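You operate a simulated robot arm through the tools that you are given. There is no shell and no other tool. Be economical: measure what you need, move in short steps, check, and stop when the job is done.

Carry out the task below with a simulated robot arm. There is one attempt and no reset: what you move stays moved.

TASK
Put the orange candle from the top of the folding table on top of the canister there and the blue candle on top of the gift box there.

It is judged by the outcome, as a careful person would: the job done as asked, and still so three seconds after it is handed in. It fails if anything else is knocked over, pushed out of place, dropped, spilled or broken.

THE ROBOT
A 6-joint arm with a two-finger parallel gripper, fixed in place. Base frame: the origin is at the foot of the arm, x ahead of it, y to its left, z up; the work surface is at about z = 0. Lengths are in mm, angles in degrees, forces in N, time in s.
With the tool pointing down near the work surface it reaches from about 140 to 580 mm from the base axis. Its first joint turns from -66.0 to 66.0 degrees. Payload 2.1 kg.
Tool frame: the origin (TCP) lies between the finger pads and is the grasp point; the fingertips stand 30 mm ahead of it; z points along the fingers, y is the line along which they close. The gripper opens to 94 mm. The fingers are 28 mm wide and 10 mm thick; the gripper's body (50 by 96 mm) begins 55 mm behind the TCP.
Orientation is told as [roll, pitch, yaw] about the base's x, y, z axes, in that order, counted from this pose: with the fingers straight down and closing along the base's y, the tool's x points along the base's -x, its y along +y and its z along -z.

THE INTERFACE
- The arm moves only by the tool move_arm. Its argument "increments" is a list of rows, each a list of 3 entries, a list of its own where there are three numbers: the turn, a rotation vector about the tool's x, y, z in degrees, then the shift along the tool's x, y, z in mm, then the gripper command, from -1 (shut) to 1 (fully open), values between in proportion. In form: [[[wx, wy, wz], [x, y, z], claw], ...]. A call has 1 to 20 rows; each row is the pose to reach, as a shift and turn from the pose commanded when the call began, along the tool's axes at that moment. A row lasts 0.2 s, in which the tool goes at most 50 mm and 8.6 degrees; a call with a longer step from one row to the next is refused whole, and so is a gripper value outside its range. A pose out of reach is approached as far as the arm can. The call stops where the force on the tool passes 40 N (or 10 N more than at its start, if that is more) or the arm is blocked; 0.2 s more then pass. The fingers move at their own pace (about 72 mm/s each) and stop on an object; they squeeze with about 36 N. The grip force told is the motor's: it shows also when the fingers shut on nothing. Time passes only in rows, and 0.2 s behind the last, so rows that repeat a pose let the fingers close. It gives the time, the measured TCP pose, the force on the tool (base axes), the opening and the grip force at its end, in the units of the frame above (readings bear some noise).
- Cameras (640 x 400 px; columns grow to the right, rows downward): "scene" is fixed at [45.2, -362.2, 491.4]; the picture's right is [0.87, -0.50, 0.00], its down [-0.26, -0.45, -0.86] and it looks along [0.43, 0.74, -0.52] (base axes); focal length 214 px, centre (320, 200). "wrist" rides on the gripper at [-37, 0, -58] in the tool frame; the picture's right is [0.00, -1.00, 0.00], its down [0.97, 0.00, -0.24] and it looks along [0.24, 0.00, 0.97] (tool axes); focal length 218 px, centre (320, 200).
- snapshot(camera): a new picture of that camera. No time passes.
- locate(camera, pixels): for up to 12 pixels [column, row] of the newest picture of that camera ("zoom" is the newest enlarged one), the place [x, y, z] in the base frame of the surface seen there, good to about 3 mm. No time passes.
- zoom(camera, box): a new picture of the part [left, top, right, bottom] of that camera's present view, enlarged. No time passes.
- close_job(): hands the job in; it is judged then, once.

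Work in short steps. Measure before you move; look again where a grasp or a placing could have gone wrong, and mend it. You have 60 turns and 26 pictures in all, the two below and enlarged ones among them. Open the gripper and draw the arm clear of the work before you hand the job in, unless the task says otherwise; then end with one line.

The tools are called after "Call:" as a command line: name --argument value ..., lists and objects as JSON in quotes. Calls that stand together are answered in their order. move_arm: Moves the arm, as the interface text tells. Its arguments: {"type":"object","properties":{"increments":{"type":"array","items":{"type":"array"}}},"required":["increments"]} The other tools are called the same way: snapshot (camera) takes a picture; locate (camera, pixels) gives the place of the surface under pixels of a picture; zoom (camera, box) takes an enlarged picture of a part of a camera's view; close_job () hands the job in.

At the start:

```text
time: 0.0
ee_pos: [298.6, -64.3, 404.6]
ee_rot: [-0.2, -0.1, 0.1]
contact_force: [-1.0, -0.2, 0.4]
grip_width: 94.1
grip_force: 0.1
```

scene: 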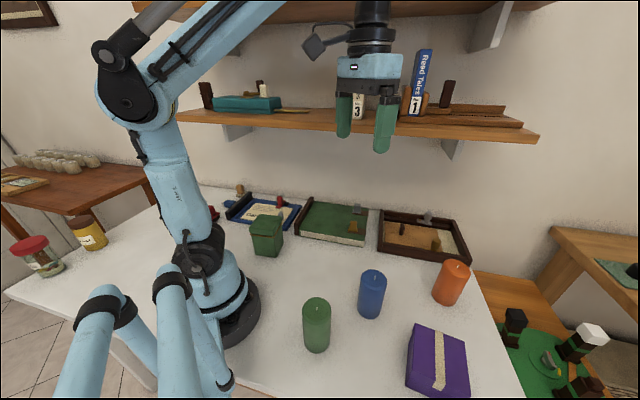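
wrist: 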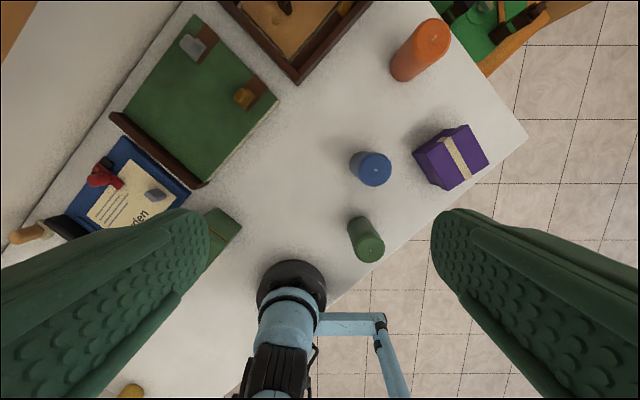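

The scene shows the orange candle at (452,283), blue at (372,293), the gift box at (438,360) and a green canister at (267,235). I'll enlarge and measure these.

Call:
zoom --camera "scene" --box '[220, 180, 500, 400]'

Call:
locate --camera "scene" --pixels '[[457, 268], [446, 300], [373, 278], [369, 314], [425, 330], [464, 348], [469, 395], [408, 378], [268, 222], [266, 250], [317, 308], [440, 365]]'

Call:
locate --camera "wrist" --pixels '[[432, 38], [378, 168], [415, 155], [468, 127], [488, 162], [448, 188], [370, 247], [225, 235], [205, 245], [460, 155], [240, 228], [215, 208]]'

```text
1.82 times, centred on (360, 290) of scene
```

zoom: 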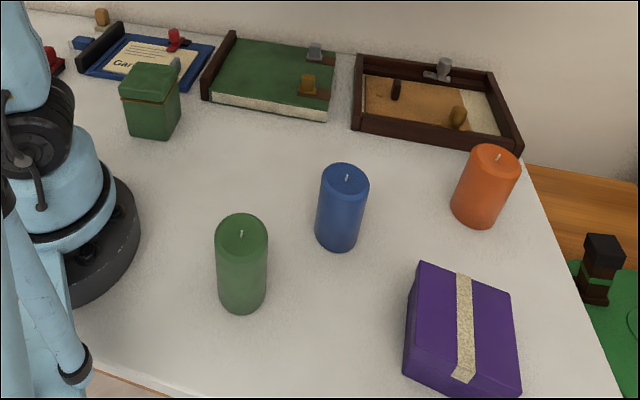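

```text
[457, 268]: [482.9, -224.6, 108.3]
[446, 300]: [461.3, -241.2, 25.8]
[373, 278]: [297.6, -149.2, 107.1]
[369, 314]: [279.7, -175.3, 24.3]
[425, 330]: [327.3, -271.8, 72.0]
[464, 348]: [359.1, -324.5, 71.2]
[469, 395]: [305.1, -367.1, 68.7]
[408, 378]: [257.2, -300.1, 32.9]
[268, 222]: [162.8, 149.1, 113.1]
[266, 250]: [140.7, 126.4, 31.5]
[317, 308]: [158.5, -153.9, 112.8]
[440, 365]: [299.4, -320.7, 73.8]
```

```text
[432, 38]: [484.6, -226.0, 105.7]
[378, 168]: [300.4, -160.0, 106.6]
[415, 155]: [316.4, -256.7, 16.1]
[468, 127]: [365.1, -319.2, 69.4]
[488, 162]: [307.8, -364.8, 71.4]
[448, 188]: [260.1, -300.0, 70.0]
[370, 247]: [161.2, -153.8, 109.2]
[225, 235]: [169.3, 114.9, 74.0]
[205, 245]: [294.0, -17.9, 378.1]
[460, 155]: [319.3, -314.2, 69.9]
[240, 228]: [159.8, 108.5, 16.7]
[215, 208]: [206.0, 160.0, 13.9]
```

Measured: blue top about (298,-155,107), gift box top z≈71, canister top z≈113 around (165,150), orange top (483,-225,108). I'll move above the blue candle and look from close.

Call:
move_arm --increments '[[[0, 0, 0], [0, -22, 40], 1], [[0, 0, 0], [0, -44, 80], 1], [[0, 0, 0], [0, -66, 120], 1], [[0, 0, 0], [0, -90, 160], 1], [[0, 0, 0], [0, -90, 160], 1]]'

Call:
snapshot --camera "wrist"

```text
time: 1.2
ee_pos: [297.9, -152.6, 244.1]
ee_rot: [-0.1, -0.2, 0.0]
contact_force: [0.2, 0.6, 0.0]
grip_width: 94.2
grip_force: 0.1
```

```text
22 pictures are left
```

wrist: 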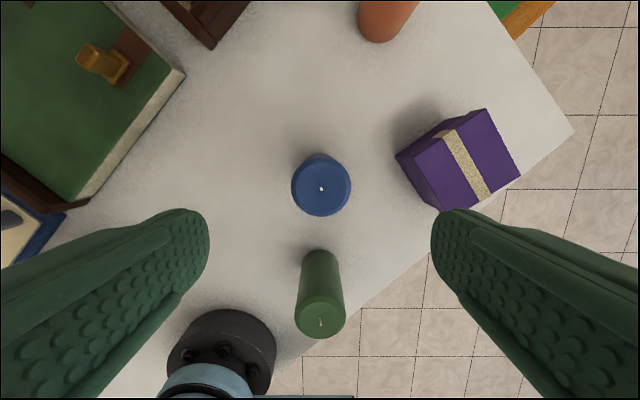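

The blue candle's wick is at (321,188). I'll locate its rim and the gift box's top corners.

Call:
locate --camera "wrist" --pixels '[[324, 188], [295, 187], [347, 187], [321, 212], [321, 166], [486, 110], [519, 174], [435, 133], [465, 160], [446, 209], [490, 197]]'

Call:
zoom --camera "wrist" --box '[280, 90, 540, 252]'

```text
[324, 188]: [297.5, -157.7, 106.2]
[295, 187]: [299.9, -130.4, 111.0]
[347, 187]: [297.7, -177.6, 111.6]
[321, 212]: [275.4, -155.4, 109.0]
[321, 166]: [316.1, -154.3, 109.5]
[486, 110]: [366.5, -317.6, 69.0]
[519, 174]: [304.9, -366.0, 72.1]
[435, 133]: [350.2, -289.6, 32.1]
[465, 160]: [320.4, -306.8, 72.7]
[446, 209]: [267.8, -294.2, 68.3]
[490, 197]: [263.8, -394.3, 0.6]
```

```text
2.46 times, centred on (410, 171) of wrist
```

zoom: 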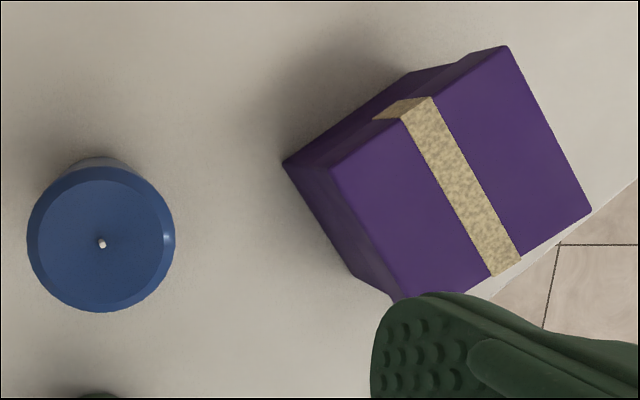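

The blue candle is centred at about (298,-154.5) with a diameter of ~60, and the box top centre works out at (313.5,-308.5). I'll descend to TCP z≈72 and grip.

Call:
move_arm --increments '[[[0, 0, 0], [0, -1, 40], 1], [[0, 0, 0], [0, -1, 80], 1], [[0, 0, 0], [0, -1, 110], 1], [[0, 0, 0], [0, -1, 140], 1], [[0, 0, 0], [0, -1, 172], 1], [[0, 0, 0], [0, -1, 172], 1], [[0, 0, 0], [0, -1, 172], -1], [[0, 0, 0], [0, -1, 172], -1], [[0, 0, 0], [0, -1, 172], -1], [[0, 0, 0], [0, -1, 172], -1]]'

```text
time: 3.4
ee_pos: [299.0, -153.4, 72.6]
ee_rot: [-0.2, -0.1, 0.1]
contact_force: [-0.3, 0.3, -0.2]
grip_width: 55.2
grip_force: 35.8
```

Gripped at width 55. I'll lift and carry it over the gift box at height, then look.

Call:
move_arm --increments '[[[0, 0, 0], [0, 0, -30], -1], [[0, 0, 0], [0, 0, -65], -1], [[0, 0, 0], [0, 0, -105], -1], [[0, 0, 0], [-4, -35, -115], -1], [[0, 0, 0], [-8, -75, -115], -1], [[0, 0, 0], [-12, -115, -115], -1], [[0, 0, 0], [-15, -155, -115], -1], [[0, 0, 0], [-15, -155, -115], -1], [[0, 0, 0], [-15, -155, -115], -1]]'

Call:
snapshot --camera "wrist"

Call:
zoom --camera "scene" --box '[300, 200, 600, 400]'

```text
time: 5.4
ee_pos: [313.2, -308.9, 187.9]
ee_rot: [0.0, -0.1, 0.0]
contact_force: [0.2, -0.7, -2.6]
grip_width: 54.9
grip_force: 35.8
```

```text
20 pictures are left
```

wrist: 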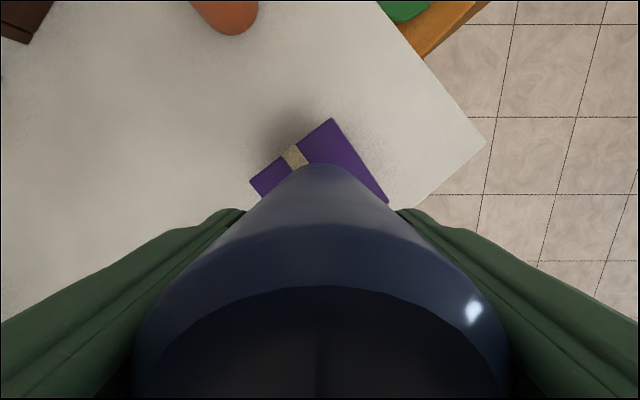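

```text
2.00 times, centred on (450, 300) of scene
```

zoom: 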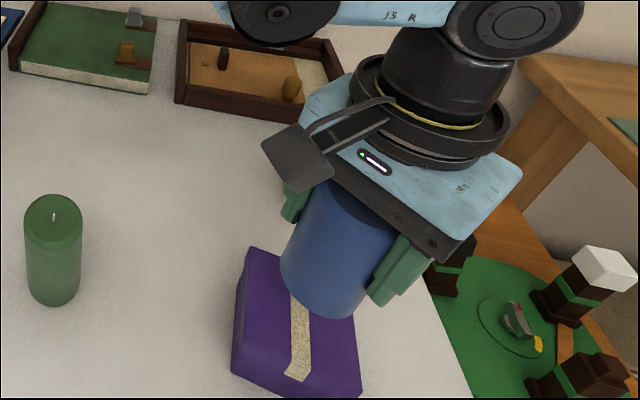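

It hangs over the box; I'll verify the box's top corners (333,118), (388,202), (250,183) from here.

Call:
locate --camera "wrist" --pixels '[[332, 121], [385, 200], [254, 183], [290, 155], [330, 150]]'

```text
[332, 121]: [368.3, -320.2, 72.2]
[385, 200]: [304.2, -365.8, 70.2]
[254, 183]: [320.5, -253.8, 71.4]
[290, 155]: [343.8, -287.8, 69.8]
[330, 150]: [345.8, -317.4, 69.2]
```

The box centre is confirmed at (312,-310). I'll lower toward contact, expected at about 45 mm.

Call:
move_arm --increments '[[[0, 0, 0], [0, 0, 20], -1], [[0, 0, 0], [0, 0, 36], -1], [[0, 0, 0], [0, 0, 41], -1], [[0, 0, 0], [0, 0, 43], -1], [[0, 0, 0], [0, 0, 43], -1]]'

```text
time: 6.6
ee_pos: [314.0, -310.0, 144.0]
ee_rot: [-0.1, -0.2, -0.1]
contact_force: [-0.2, 1.0, -3.3]
grip_width: 55.0
grip_force: 35.9
```

No contact yet (Fz −3, the candle's weight); I'll creep down in 1 mm steps.

Call:
move_arm --increments '[[[0, 0, 0], [0, 0, 1], -1], [[0, 0, 0], [0, 0, 1], -1]]'

```text
time: 7.2
ee_pos: [313.0, -310.1, 144.4]
ee_rot: [-0.2, -0.1, -0.1]
contact_force: [-0.2, -1.0, -2.5]
grip_width: 55.0
grip_force: 35.9
```

Call:
move_arm --increments '[[[0, 0, 0], [0, 0, 1], -1], [[0, 0, 0], [0, 0, 1], -1]]'

```text
time: 7.8
ee_pos: [314.1, -310.4, 143.4]
ee_rot: [-0.2, 0.0, 0.0]
contact_force: [-0.3, 0.8, -1.5]
grip_width: 55.3
grip_force: 36.1
```

The weight is starting to be carried; one more millimetre.

Call:
move_arm --increments '[[[0, 0, 0], [0, 0, 1], -1], [[0, 0, 0], [0, 0, 1], -1]]'

```text
time: 8.4
ee_pos: [313.6, -309.8, 142.5]
ee_rot: [-0.1, 0.0, 0.0]
contact_force: [0.0, -0.1, -2.1]
grip_width: 54.7
grip_force: 35.9
```

Call:
move_arm --increments '[[[0, 0, 0], [0, 0, 1], -1], [[0, 0, 0], [0, 0, 1], -1]]'

Call:
zoom --camera "scene" --box '[380, 260, 520, 400]'

```text
time: 9.0
ee_pos: [313.0, -310.2, 141.2]
ee_rot: [0.0, -0.1, 0.0]
contact_force: [0.5, 2.4, 17.3]
grip_width: 55.0
grip_force: 36.5
```

```text
2.86 times, centred on (450, 330) of scene
```

zoom: 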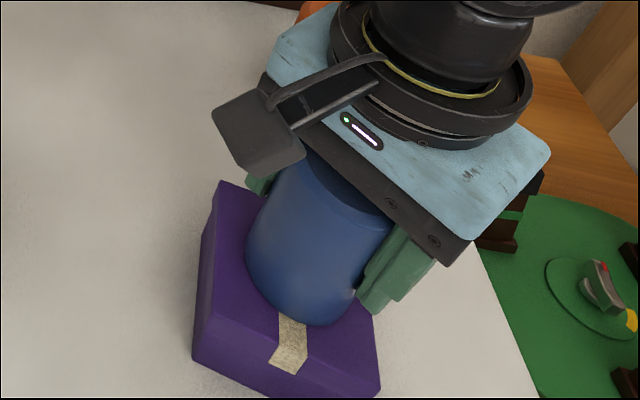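

Contact at 17 N, seated. I'll open, rise straight up, then look down.

Call:
move_arm --increments '[[[0, 0, 0], [0, 0, -1], 0], [[0, 0, 0], [0, 0, -1], 1], [[0, 0, 0], [0, 0, -1], 1], [[0, 0, 0], [0, 0, -1], 1], [[0, 0, 0], [0, 0, -30], 1], [[0, 0, 0], [0, 0, -70], 1], [[0, 0, 0], [0, 0, -110], 1], [[0, 0, 0], [-30, 20, -110], 1], [[0, 0, 0], [-70, 40, -110], 1], [[0, 0, 0], [-110, 60, -110], 1], [[0, 0, 0], [-150, 84, -110], 1], [[0, 0, 0], [-150, 84, -110], 1]]'

Call:
snapshot --camera "wrist"

Call:
snapshot --camera "scene"

```text
time: 11.6
ee_pos: [463.4, -221.9, 252.6]
ee_rot: [-0.1, -0.1, 0.0]
contact_force: [0.1, -0.7, -0.8]
grip_width: 94.0
grip_force: 0.0
```

```text
17 pictures are left
```

wrist: 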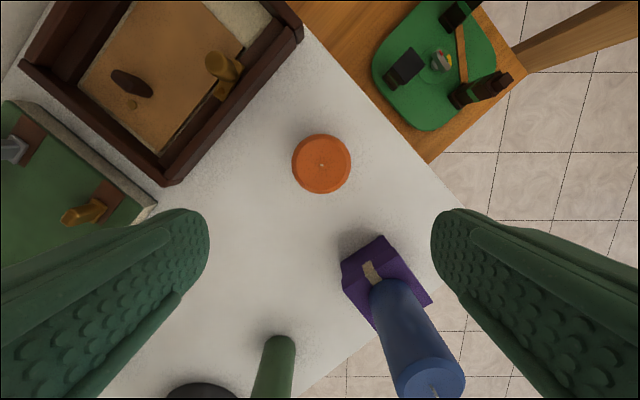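

```text
16 pictures are left
```

scene: 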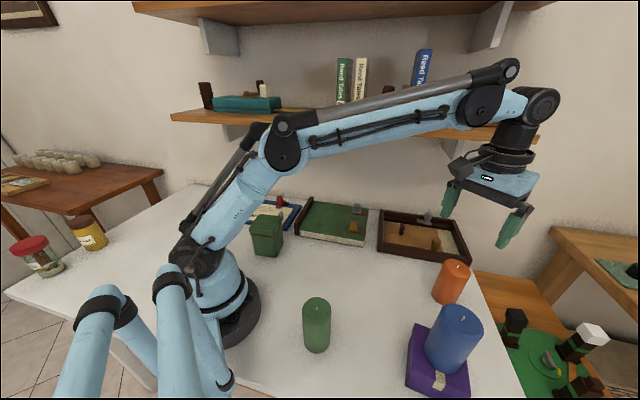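

The blue candle stands centred on the box. The orange wick is at (323,167); I'll locate its rim.

Call:
locate --camera "wrist" --pixels '[[326, 165], [296, 164], [347, 164], [322, 139], [322, 187], [174, 184]]'

Call:
zoom --camera "scene" --box '[230, 200, 310, 265]'

```text
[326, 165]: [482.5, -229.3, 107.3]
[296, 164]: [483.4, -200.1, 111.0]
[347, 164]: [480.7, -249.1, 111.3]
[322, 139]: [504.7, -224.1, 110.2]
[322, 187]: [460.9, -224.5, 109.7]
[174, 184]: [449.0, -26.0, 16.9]
```

```text
6.15 times, centred on (270, 232) of scene
```

zoom: 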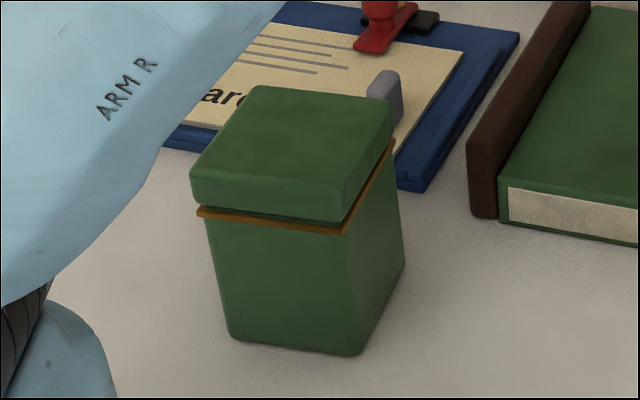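

Orange centre is (483,-225). I'll move over it, stopping above its top to check alignment, and locate the canister's lid corners.

Call:
locate --camera "zoom" --pixels '[[260, 91], [387, 100], [340, 185], [196, 172], [290, 135], [290, 110], [270, 160], [338, 330], [300, 300]]'

Call:
move_arm --increments '[[[0, 0, 0], [-10, -2, 20], 1], [[0, 0, 0], [-19.5, -3, 60], 1], [[0, 0, 0], [-19.5, -3, 90], 1], [[0, 0, 0], [-19.5, -3, 90], 1], [[0, 0, 0], [-19.5, -3, 90], 1]]'

```text
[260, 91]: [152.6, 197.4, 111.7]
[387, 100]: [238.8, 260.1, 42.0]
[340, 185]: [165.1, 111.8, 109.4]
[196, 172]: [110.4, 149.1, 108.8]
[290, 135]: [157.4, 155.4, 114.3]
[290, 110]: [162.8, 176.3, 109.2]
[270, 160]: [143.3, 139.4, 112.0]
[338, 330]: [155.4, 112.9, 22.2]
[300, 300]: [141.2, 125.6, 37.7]
```

```text
time: 12.8
ee_pos: [481.9, -228.7, 163.0]
ee_rot: [-0.2, -0.2, -0.1]
contact_force: [0.7, -0.7, 0.2]
grip_width: 93.8
grip_force: 0.1
```

TCP y is −228.7 against a target of −225; I'll correct, descend to z≈72 and grip.

Call:
move_arm --increments '[[[0, 0, 0], [-1, 3, 5], 1], [[0, 0, 0], [-1, 3, 35], 1], [[0, 0, 0], [-1, 3, 65], 1], [[0, 0, 0], [-1, 3, 91], 1], [[0, 0, 0], [-1, 3, 91], 1], [[0, 0, 0], [-1, 3, 91], -1], [[0, 0, 0], [-1, 3, 91], -1], [[0, 0, 0], [-1, 3, 91], -1], [[0, 0, 0], [-1, 3, 91], -1]]'

```text
time: 14.8
ee_pos: [482.9, -226.4, 71.1]
ee_rot: [-0.1, -0.1, 0.1]
contact_force: [-0.3, -0.1, 0.0]
grip_width: 55.0
grip_force: 36.4
```

Gripped. I'll lift, clear of everything, and carry it toward the canister, whose lid centre estimates to (159,154.5), top z≈111.

Call:
move_arm --increments '[[[0, 0, 0], [0, 0, -30], -1], [[0, 0, 0], [0, 0, -70], -1], [[0, 0, 0], [0, 0, -110], -1], [[0, 0, 0], [0, 0, -160], -1], [[0, 0, 0], [25, 29, -165], -1], [[0, 0, 0], [50, 58, -165], -1], [[0, 0, 0], [75, 88, -165], -1], [[0, 0, 0], [100, 117, -165], -1], [[0, 0, 0], [125, 147, -165], -1], [[0, 0, 0], [150, 176, -165], -1], [[0, 0, 0], [175, 205, -165], -1], [[0, 0, 0], [200, 235, -165], -1], [[0, 0, 0], [225, 264, -165], -1], [[0, 0, 0], [250, 294, -165], -1], [[0, 0, 0], [275, 323, -165], -1], [[0, 0, 0], [300, 352, -165], -1], [[0, 0, 0], [324, 381, -165], -1], [[0, 0, 0], [324, 381, -165], -1], [[0, 0, 0], [324, 381, -165], -1]]'

Call:
snapshot --camera "wrist"

Call:
snapshot --camera "scene"

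```text
time: 18.8
ee_pos: [159.7, 156.1, 233.5]
ee_rot: [-0.2, -0.2, 0.0]
contact_force: [0.4, -0.8, -1.5]
grip_width: 55.1
grip_force: 36.1
```

```text
14 pictures are left
```

wrist: 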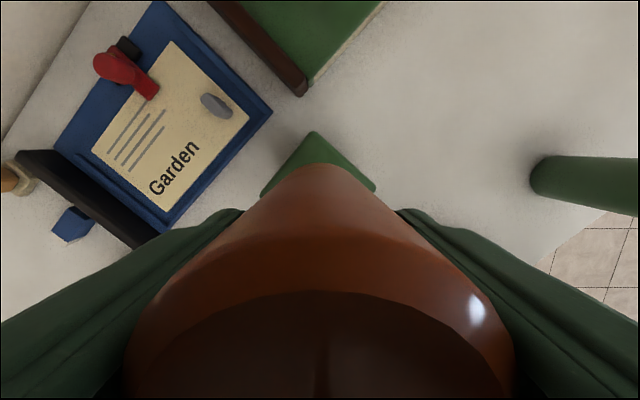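

```text
13 pictures are left
```

scene: 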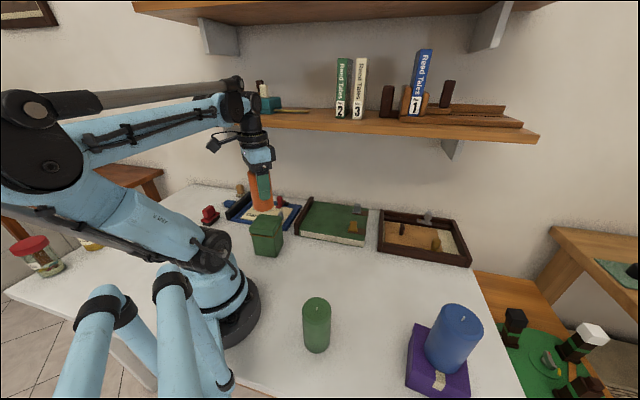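

The lid corners show at (315,132), (375,187), (262,194). Measuring these.

Call:
zoom --camera "wrist" --box '[240, 115, 400, 215]'

Call:
zoom --camera "scene" --box '[220, 150, 320, 265]'

Call:
locate --camera "wrist" --pixels '[[315, 134], [373, 187], [264, 193], [290, 163], [345, 162]]'

```text
4.00 times, centred on (320, 165) of wrist
```

zoom: 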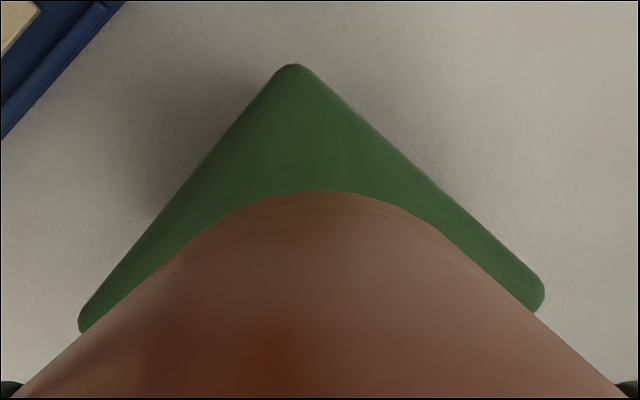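

```text
3.48 times, centred on (270, 208) of scene
```

zoom: 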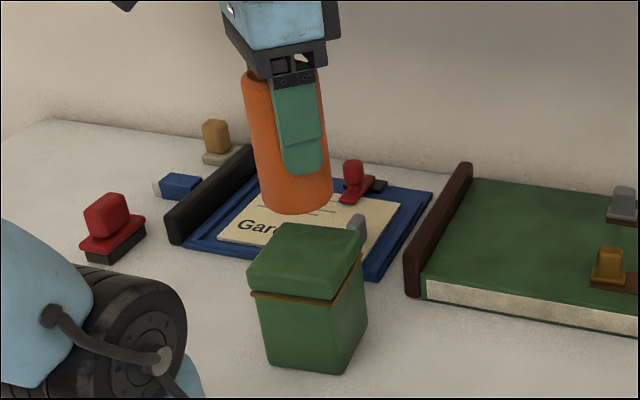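

```text
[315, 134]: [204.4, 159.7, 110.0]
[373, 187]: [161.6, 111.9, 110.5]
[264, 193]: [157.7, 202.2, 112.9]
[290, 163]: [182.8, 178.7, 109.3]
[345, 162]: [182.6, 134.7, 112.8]
```

The lid centre is about (159.5,156.5), under the candle already (TCP 159.7,156.1). I'll lower to near contact.

Call:
move_arm --increments '[[[0, 0, 0], [0, 0, 20], -1], [[0, 0, 0], [0, 0, 38], -1], [[0, 0, 0], [0, 0, 46], -1], [[0, 0, 0], [0, 0, 48], -1], [[0, 0, 0], [0, 0, 48], -1]]'

```text
time: 20.0
ee_pos: [160.4, 155.7, 186.7]
ee_rot: [0.0, -0.1, 0.0]
contact_force: [0.3, 0.6, -2.6]
grip_width: 55.1
grip_force: 35.7
```

No contact yet; creeping down 2 mm.

Call:
move_arm --increments '[[[0, 0, 0], [0, 0, 1], -1], [[0, 0, 0], [0, 0, 2], -1], [[0, 0, 0], [0, 0, 2], -1]]'

```text
time: 20.8
ee_pos: [160.2, 155.6, 183.3]
ee_rot: [-0.1, -0.2, 0.1]
contact_force: [-0.7, -0.4, -2.4]
grip_width: 55.3
grip_force: 36.4
```

Call:
move_arm --increments '[[[0, 0, 0], [0, 0, 1], -1], [[0, 0, 0], [0, 0, 1], -1]]'

```text
time: 21.4
ee_pos: [160.9, 155.4, 183.1]
ee_rot: [-0.2, -0.1, -0.1]
contact_force: [-0.4, -0.1, -1.4]
grip_width: 55.1
grip_force: 36.2
```

Call:
move_arm --increments '[[[0, 0, 0], [0, 0, 1], -1], [[0, 0, 0], [0, 0, 1], -1]]'

```text
time: 22.0
ee_pos: [161.3, 155.7, 181.3]
ee_rot: [-0.1, -0.2, 0.0]
contact_force: [0.3, -0.1, -3.4]
grip_width: 54.9
grip_force: 36.1
```

Call:
move_arm --increments '[[[0, 0, 0], [0, 0, 1], -1], [[0, 0, 0], [0, 0, 1], -1]]'

Call:
zoom --camera "scene" --box '[220, 150, 320, 265]'

```text
time: 22.6
ee_pos: [160.5, 156.9, 182.3]
ee_rot: [-0.1, 0.0, -0.1]
contact_force: [0.1, -0.2, -2.4]
grip_width: 55.2
grip_force: 36.4
```

```text
3.48 times, centred on (270, 208) of scene
```

zoom: 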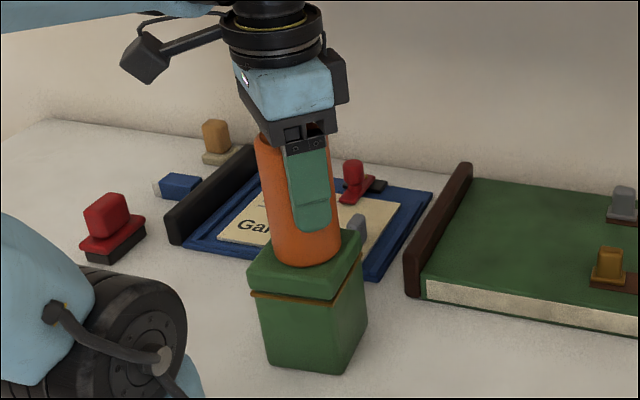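

Almost touching, centred on the lid. Another millimetre.

Call:
move_arm --increments '[[[0, 0, 0], [0, 0, 1], -1], [[0, 0, 0], [0, 0, 1], -1]]'

```text
time: 23.2
ee_pos: [160.0, 156.5, 180.2]
ee_rot: [-0.1, -0.1, 0.0]
contact_force: [-1.3, -0.8, 6.8]
grip_width: 55.5
grip_force: 36.3
```

Contact (Fz +6.8). I'll open, rise straight up, then withdraw toward the middle.

Call:
move_arm --increments '[[[0, 0, 0], [0, 0, 0], 0], [[0, 0, 0], [0, 0, 0], 1], [[0, 0, 0], [0, 0, 0], 1], [[0, 0, 0], [0, 0, 0], 1], [[0, 0, 0], [0, 0, -25], 1], [[0, 0, 0], [0, 0, -60], 1], [[0, 0, 0], [0, 0, -100], 1], [[0, 0, 0], [0, 0, -140], 1], [[0, 0, 0], [-30, -25, -160], 1], [[0, 0, 0], [-60, -55, -170], 1], [[0, 0, 0], [-90, -85, -180], 1], [[0, 0, 0], [-120, -115, -190], 1], [[0, 0, 0], [-120, -115, -190], 1]]'

Call:
snapshot --camera "scene"

Call:
snapshot --camera "wrist"

```text
time: 26.0
ee_pos: [280.0, 38.6, 370.5]
ee_rot: [0.0, -0.2, 0.0]
contact_force: [-0.4, 0.3, 0.4]
grip_width: 94.2
grip_force: 0.1
```

```text
9 pictures are left
```

scene: 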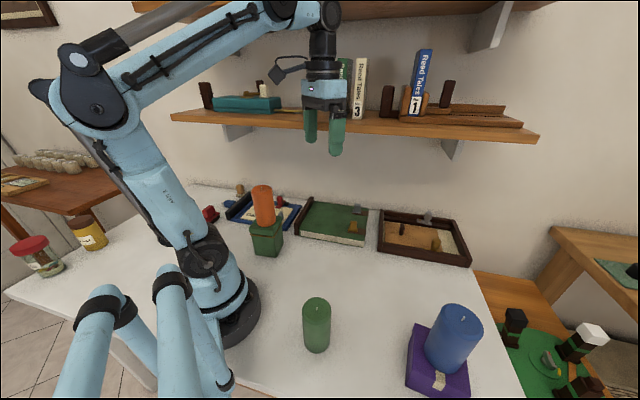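

```text
8 pictures are left
```

wrist: 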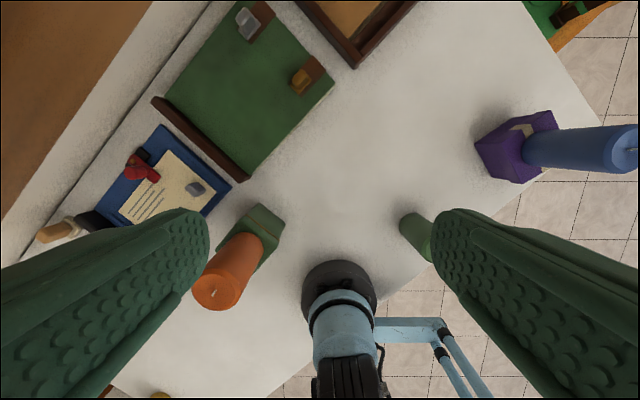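

Both candles stand upright on the canister and the gift box, the other objects are undisturbed, and the gripper is open and clear. I'm handing in.

Call:
close_job

```text
The job is handed in.
```

The orange candle is on top of the canister and the blue candle is on top of the gift box. Both were standing upright in the last pictures, and nothing else was disturbed.
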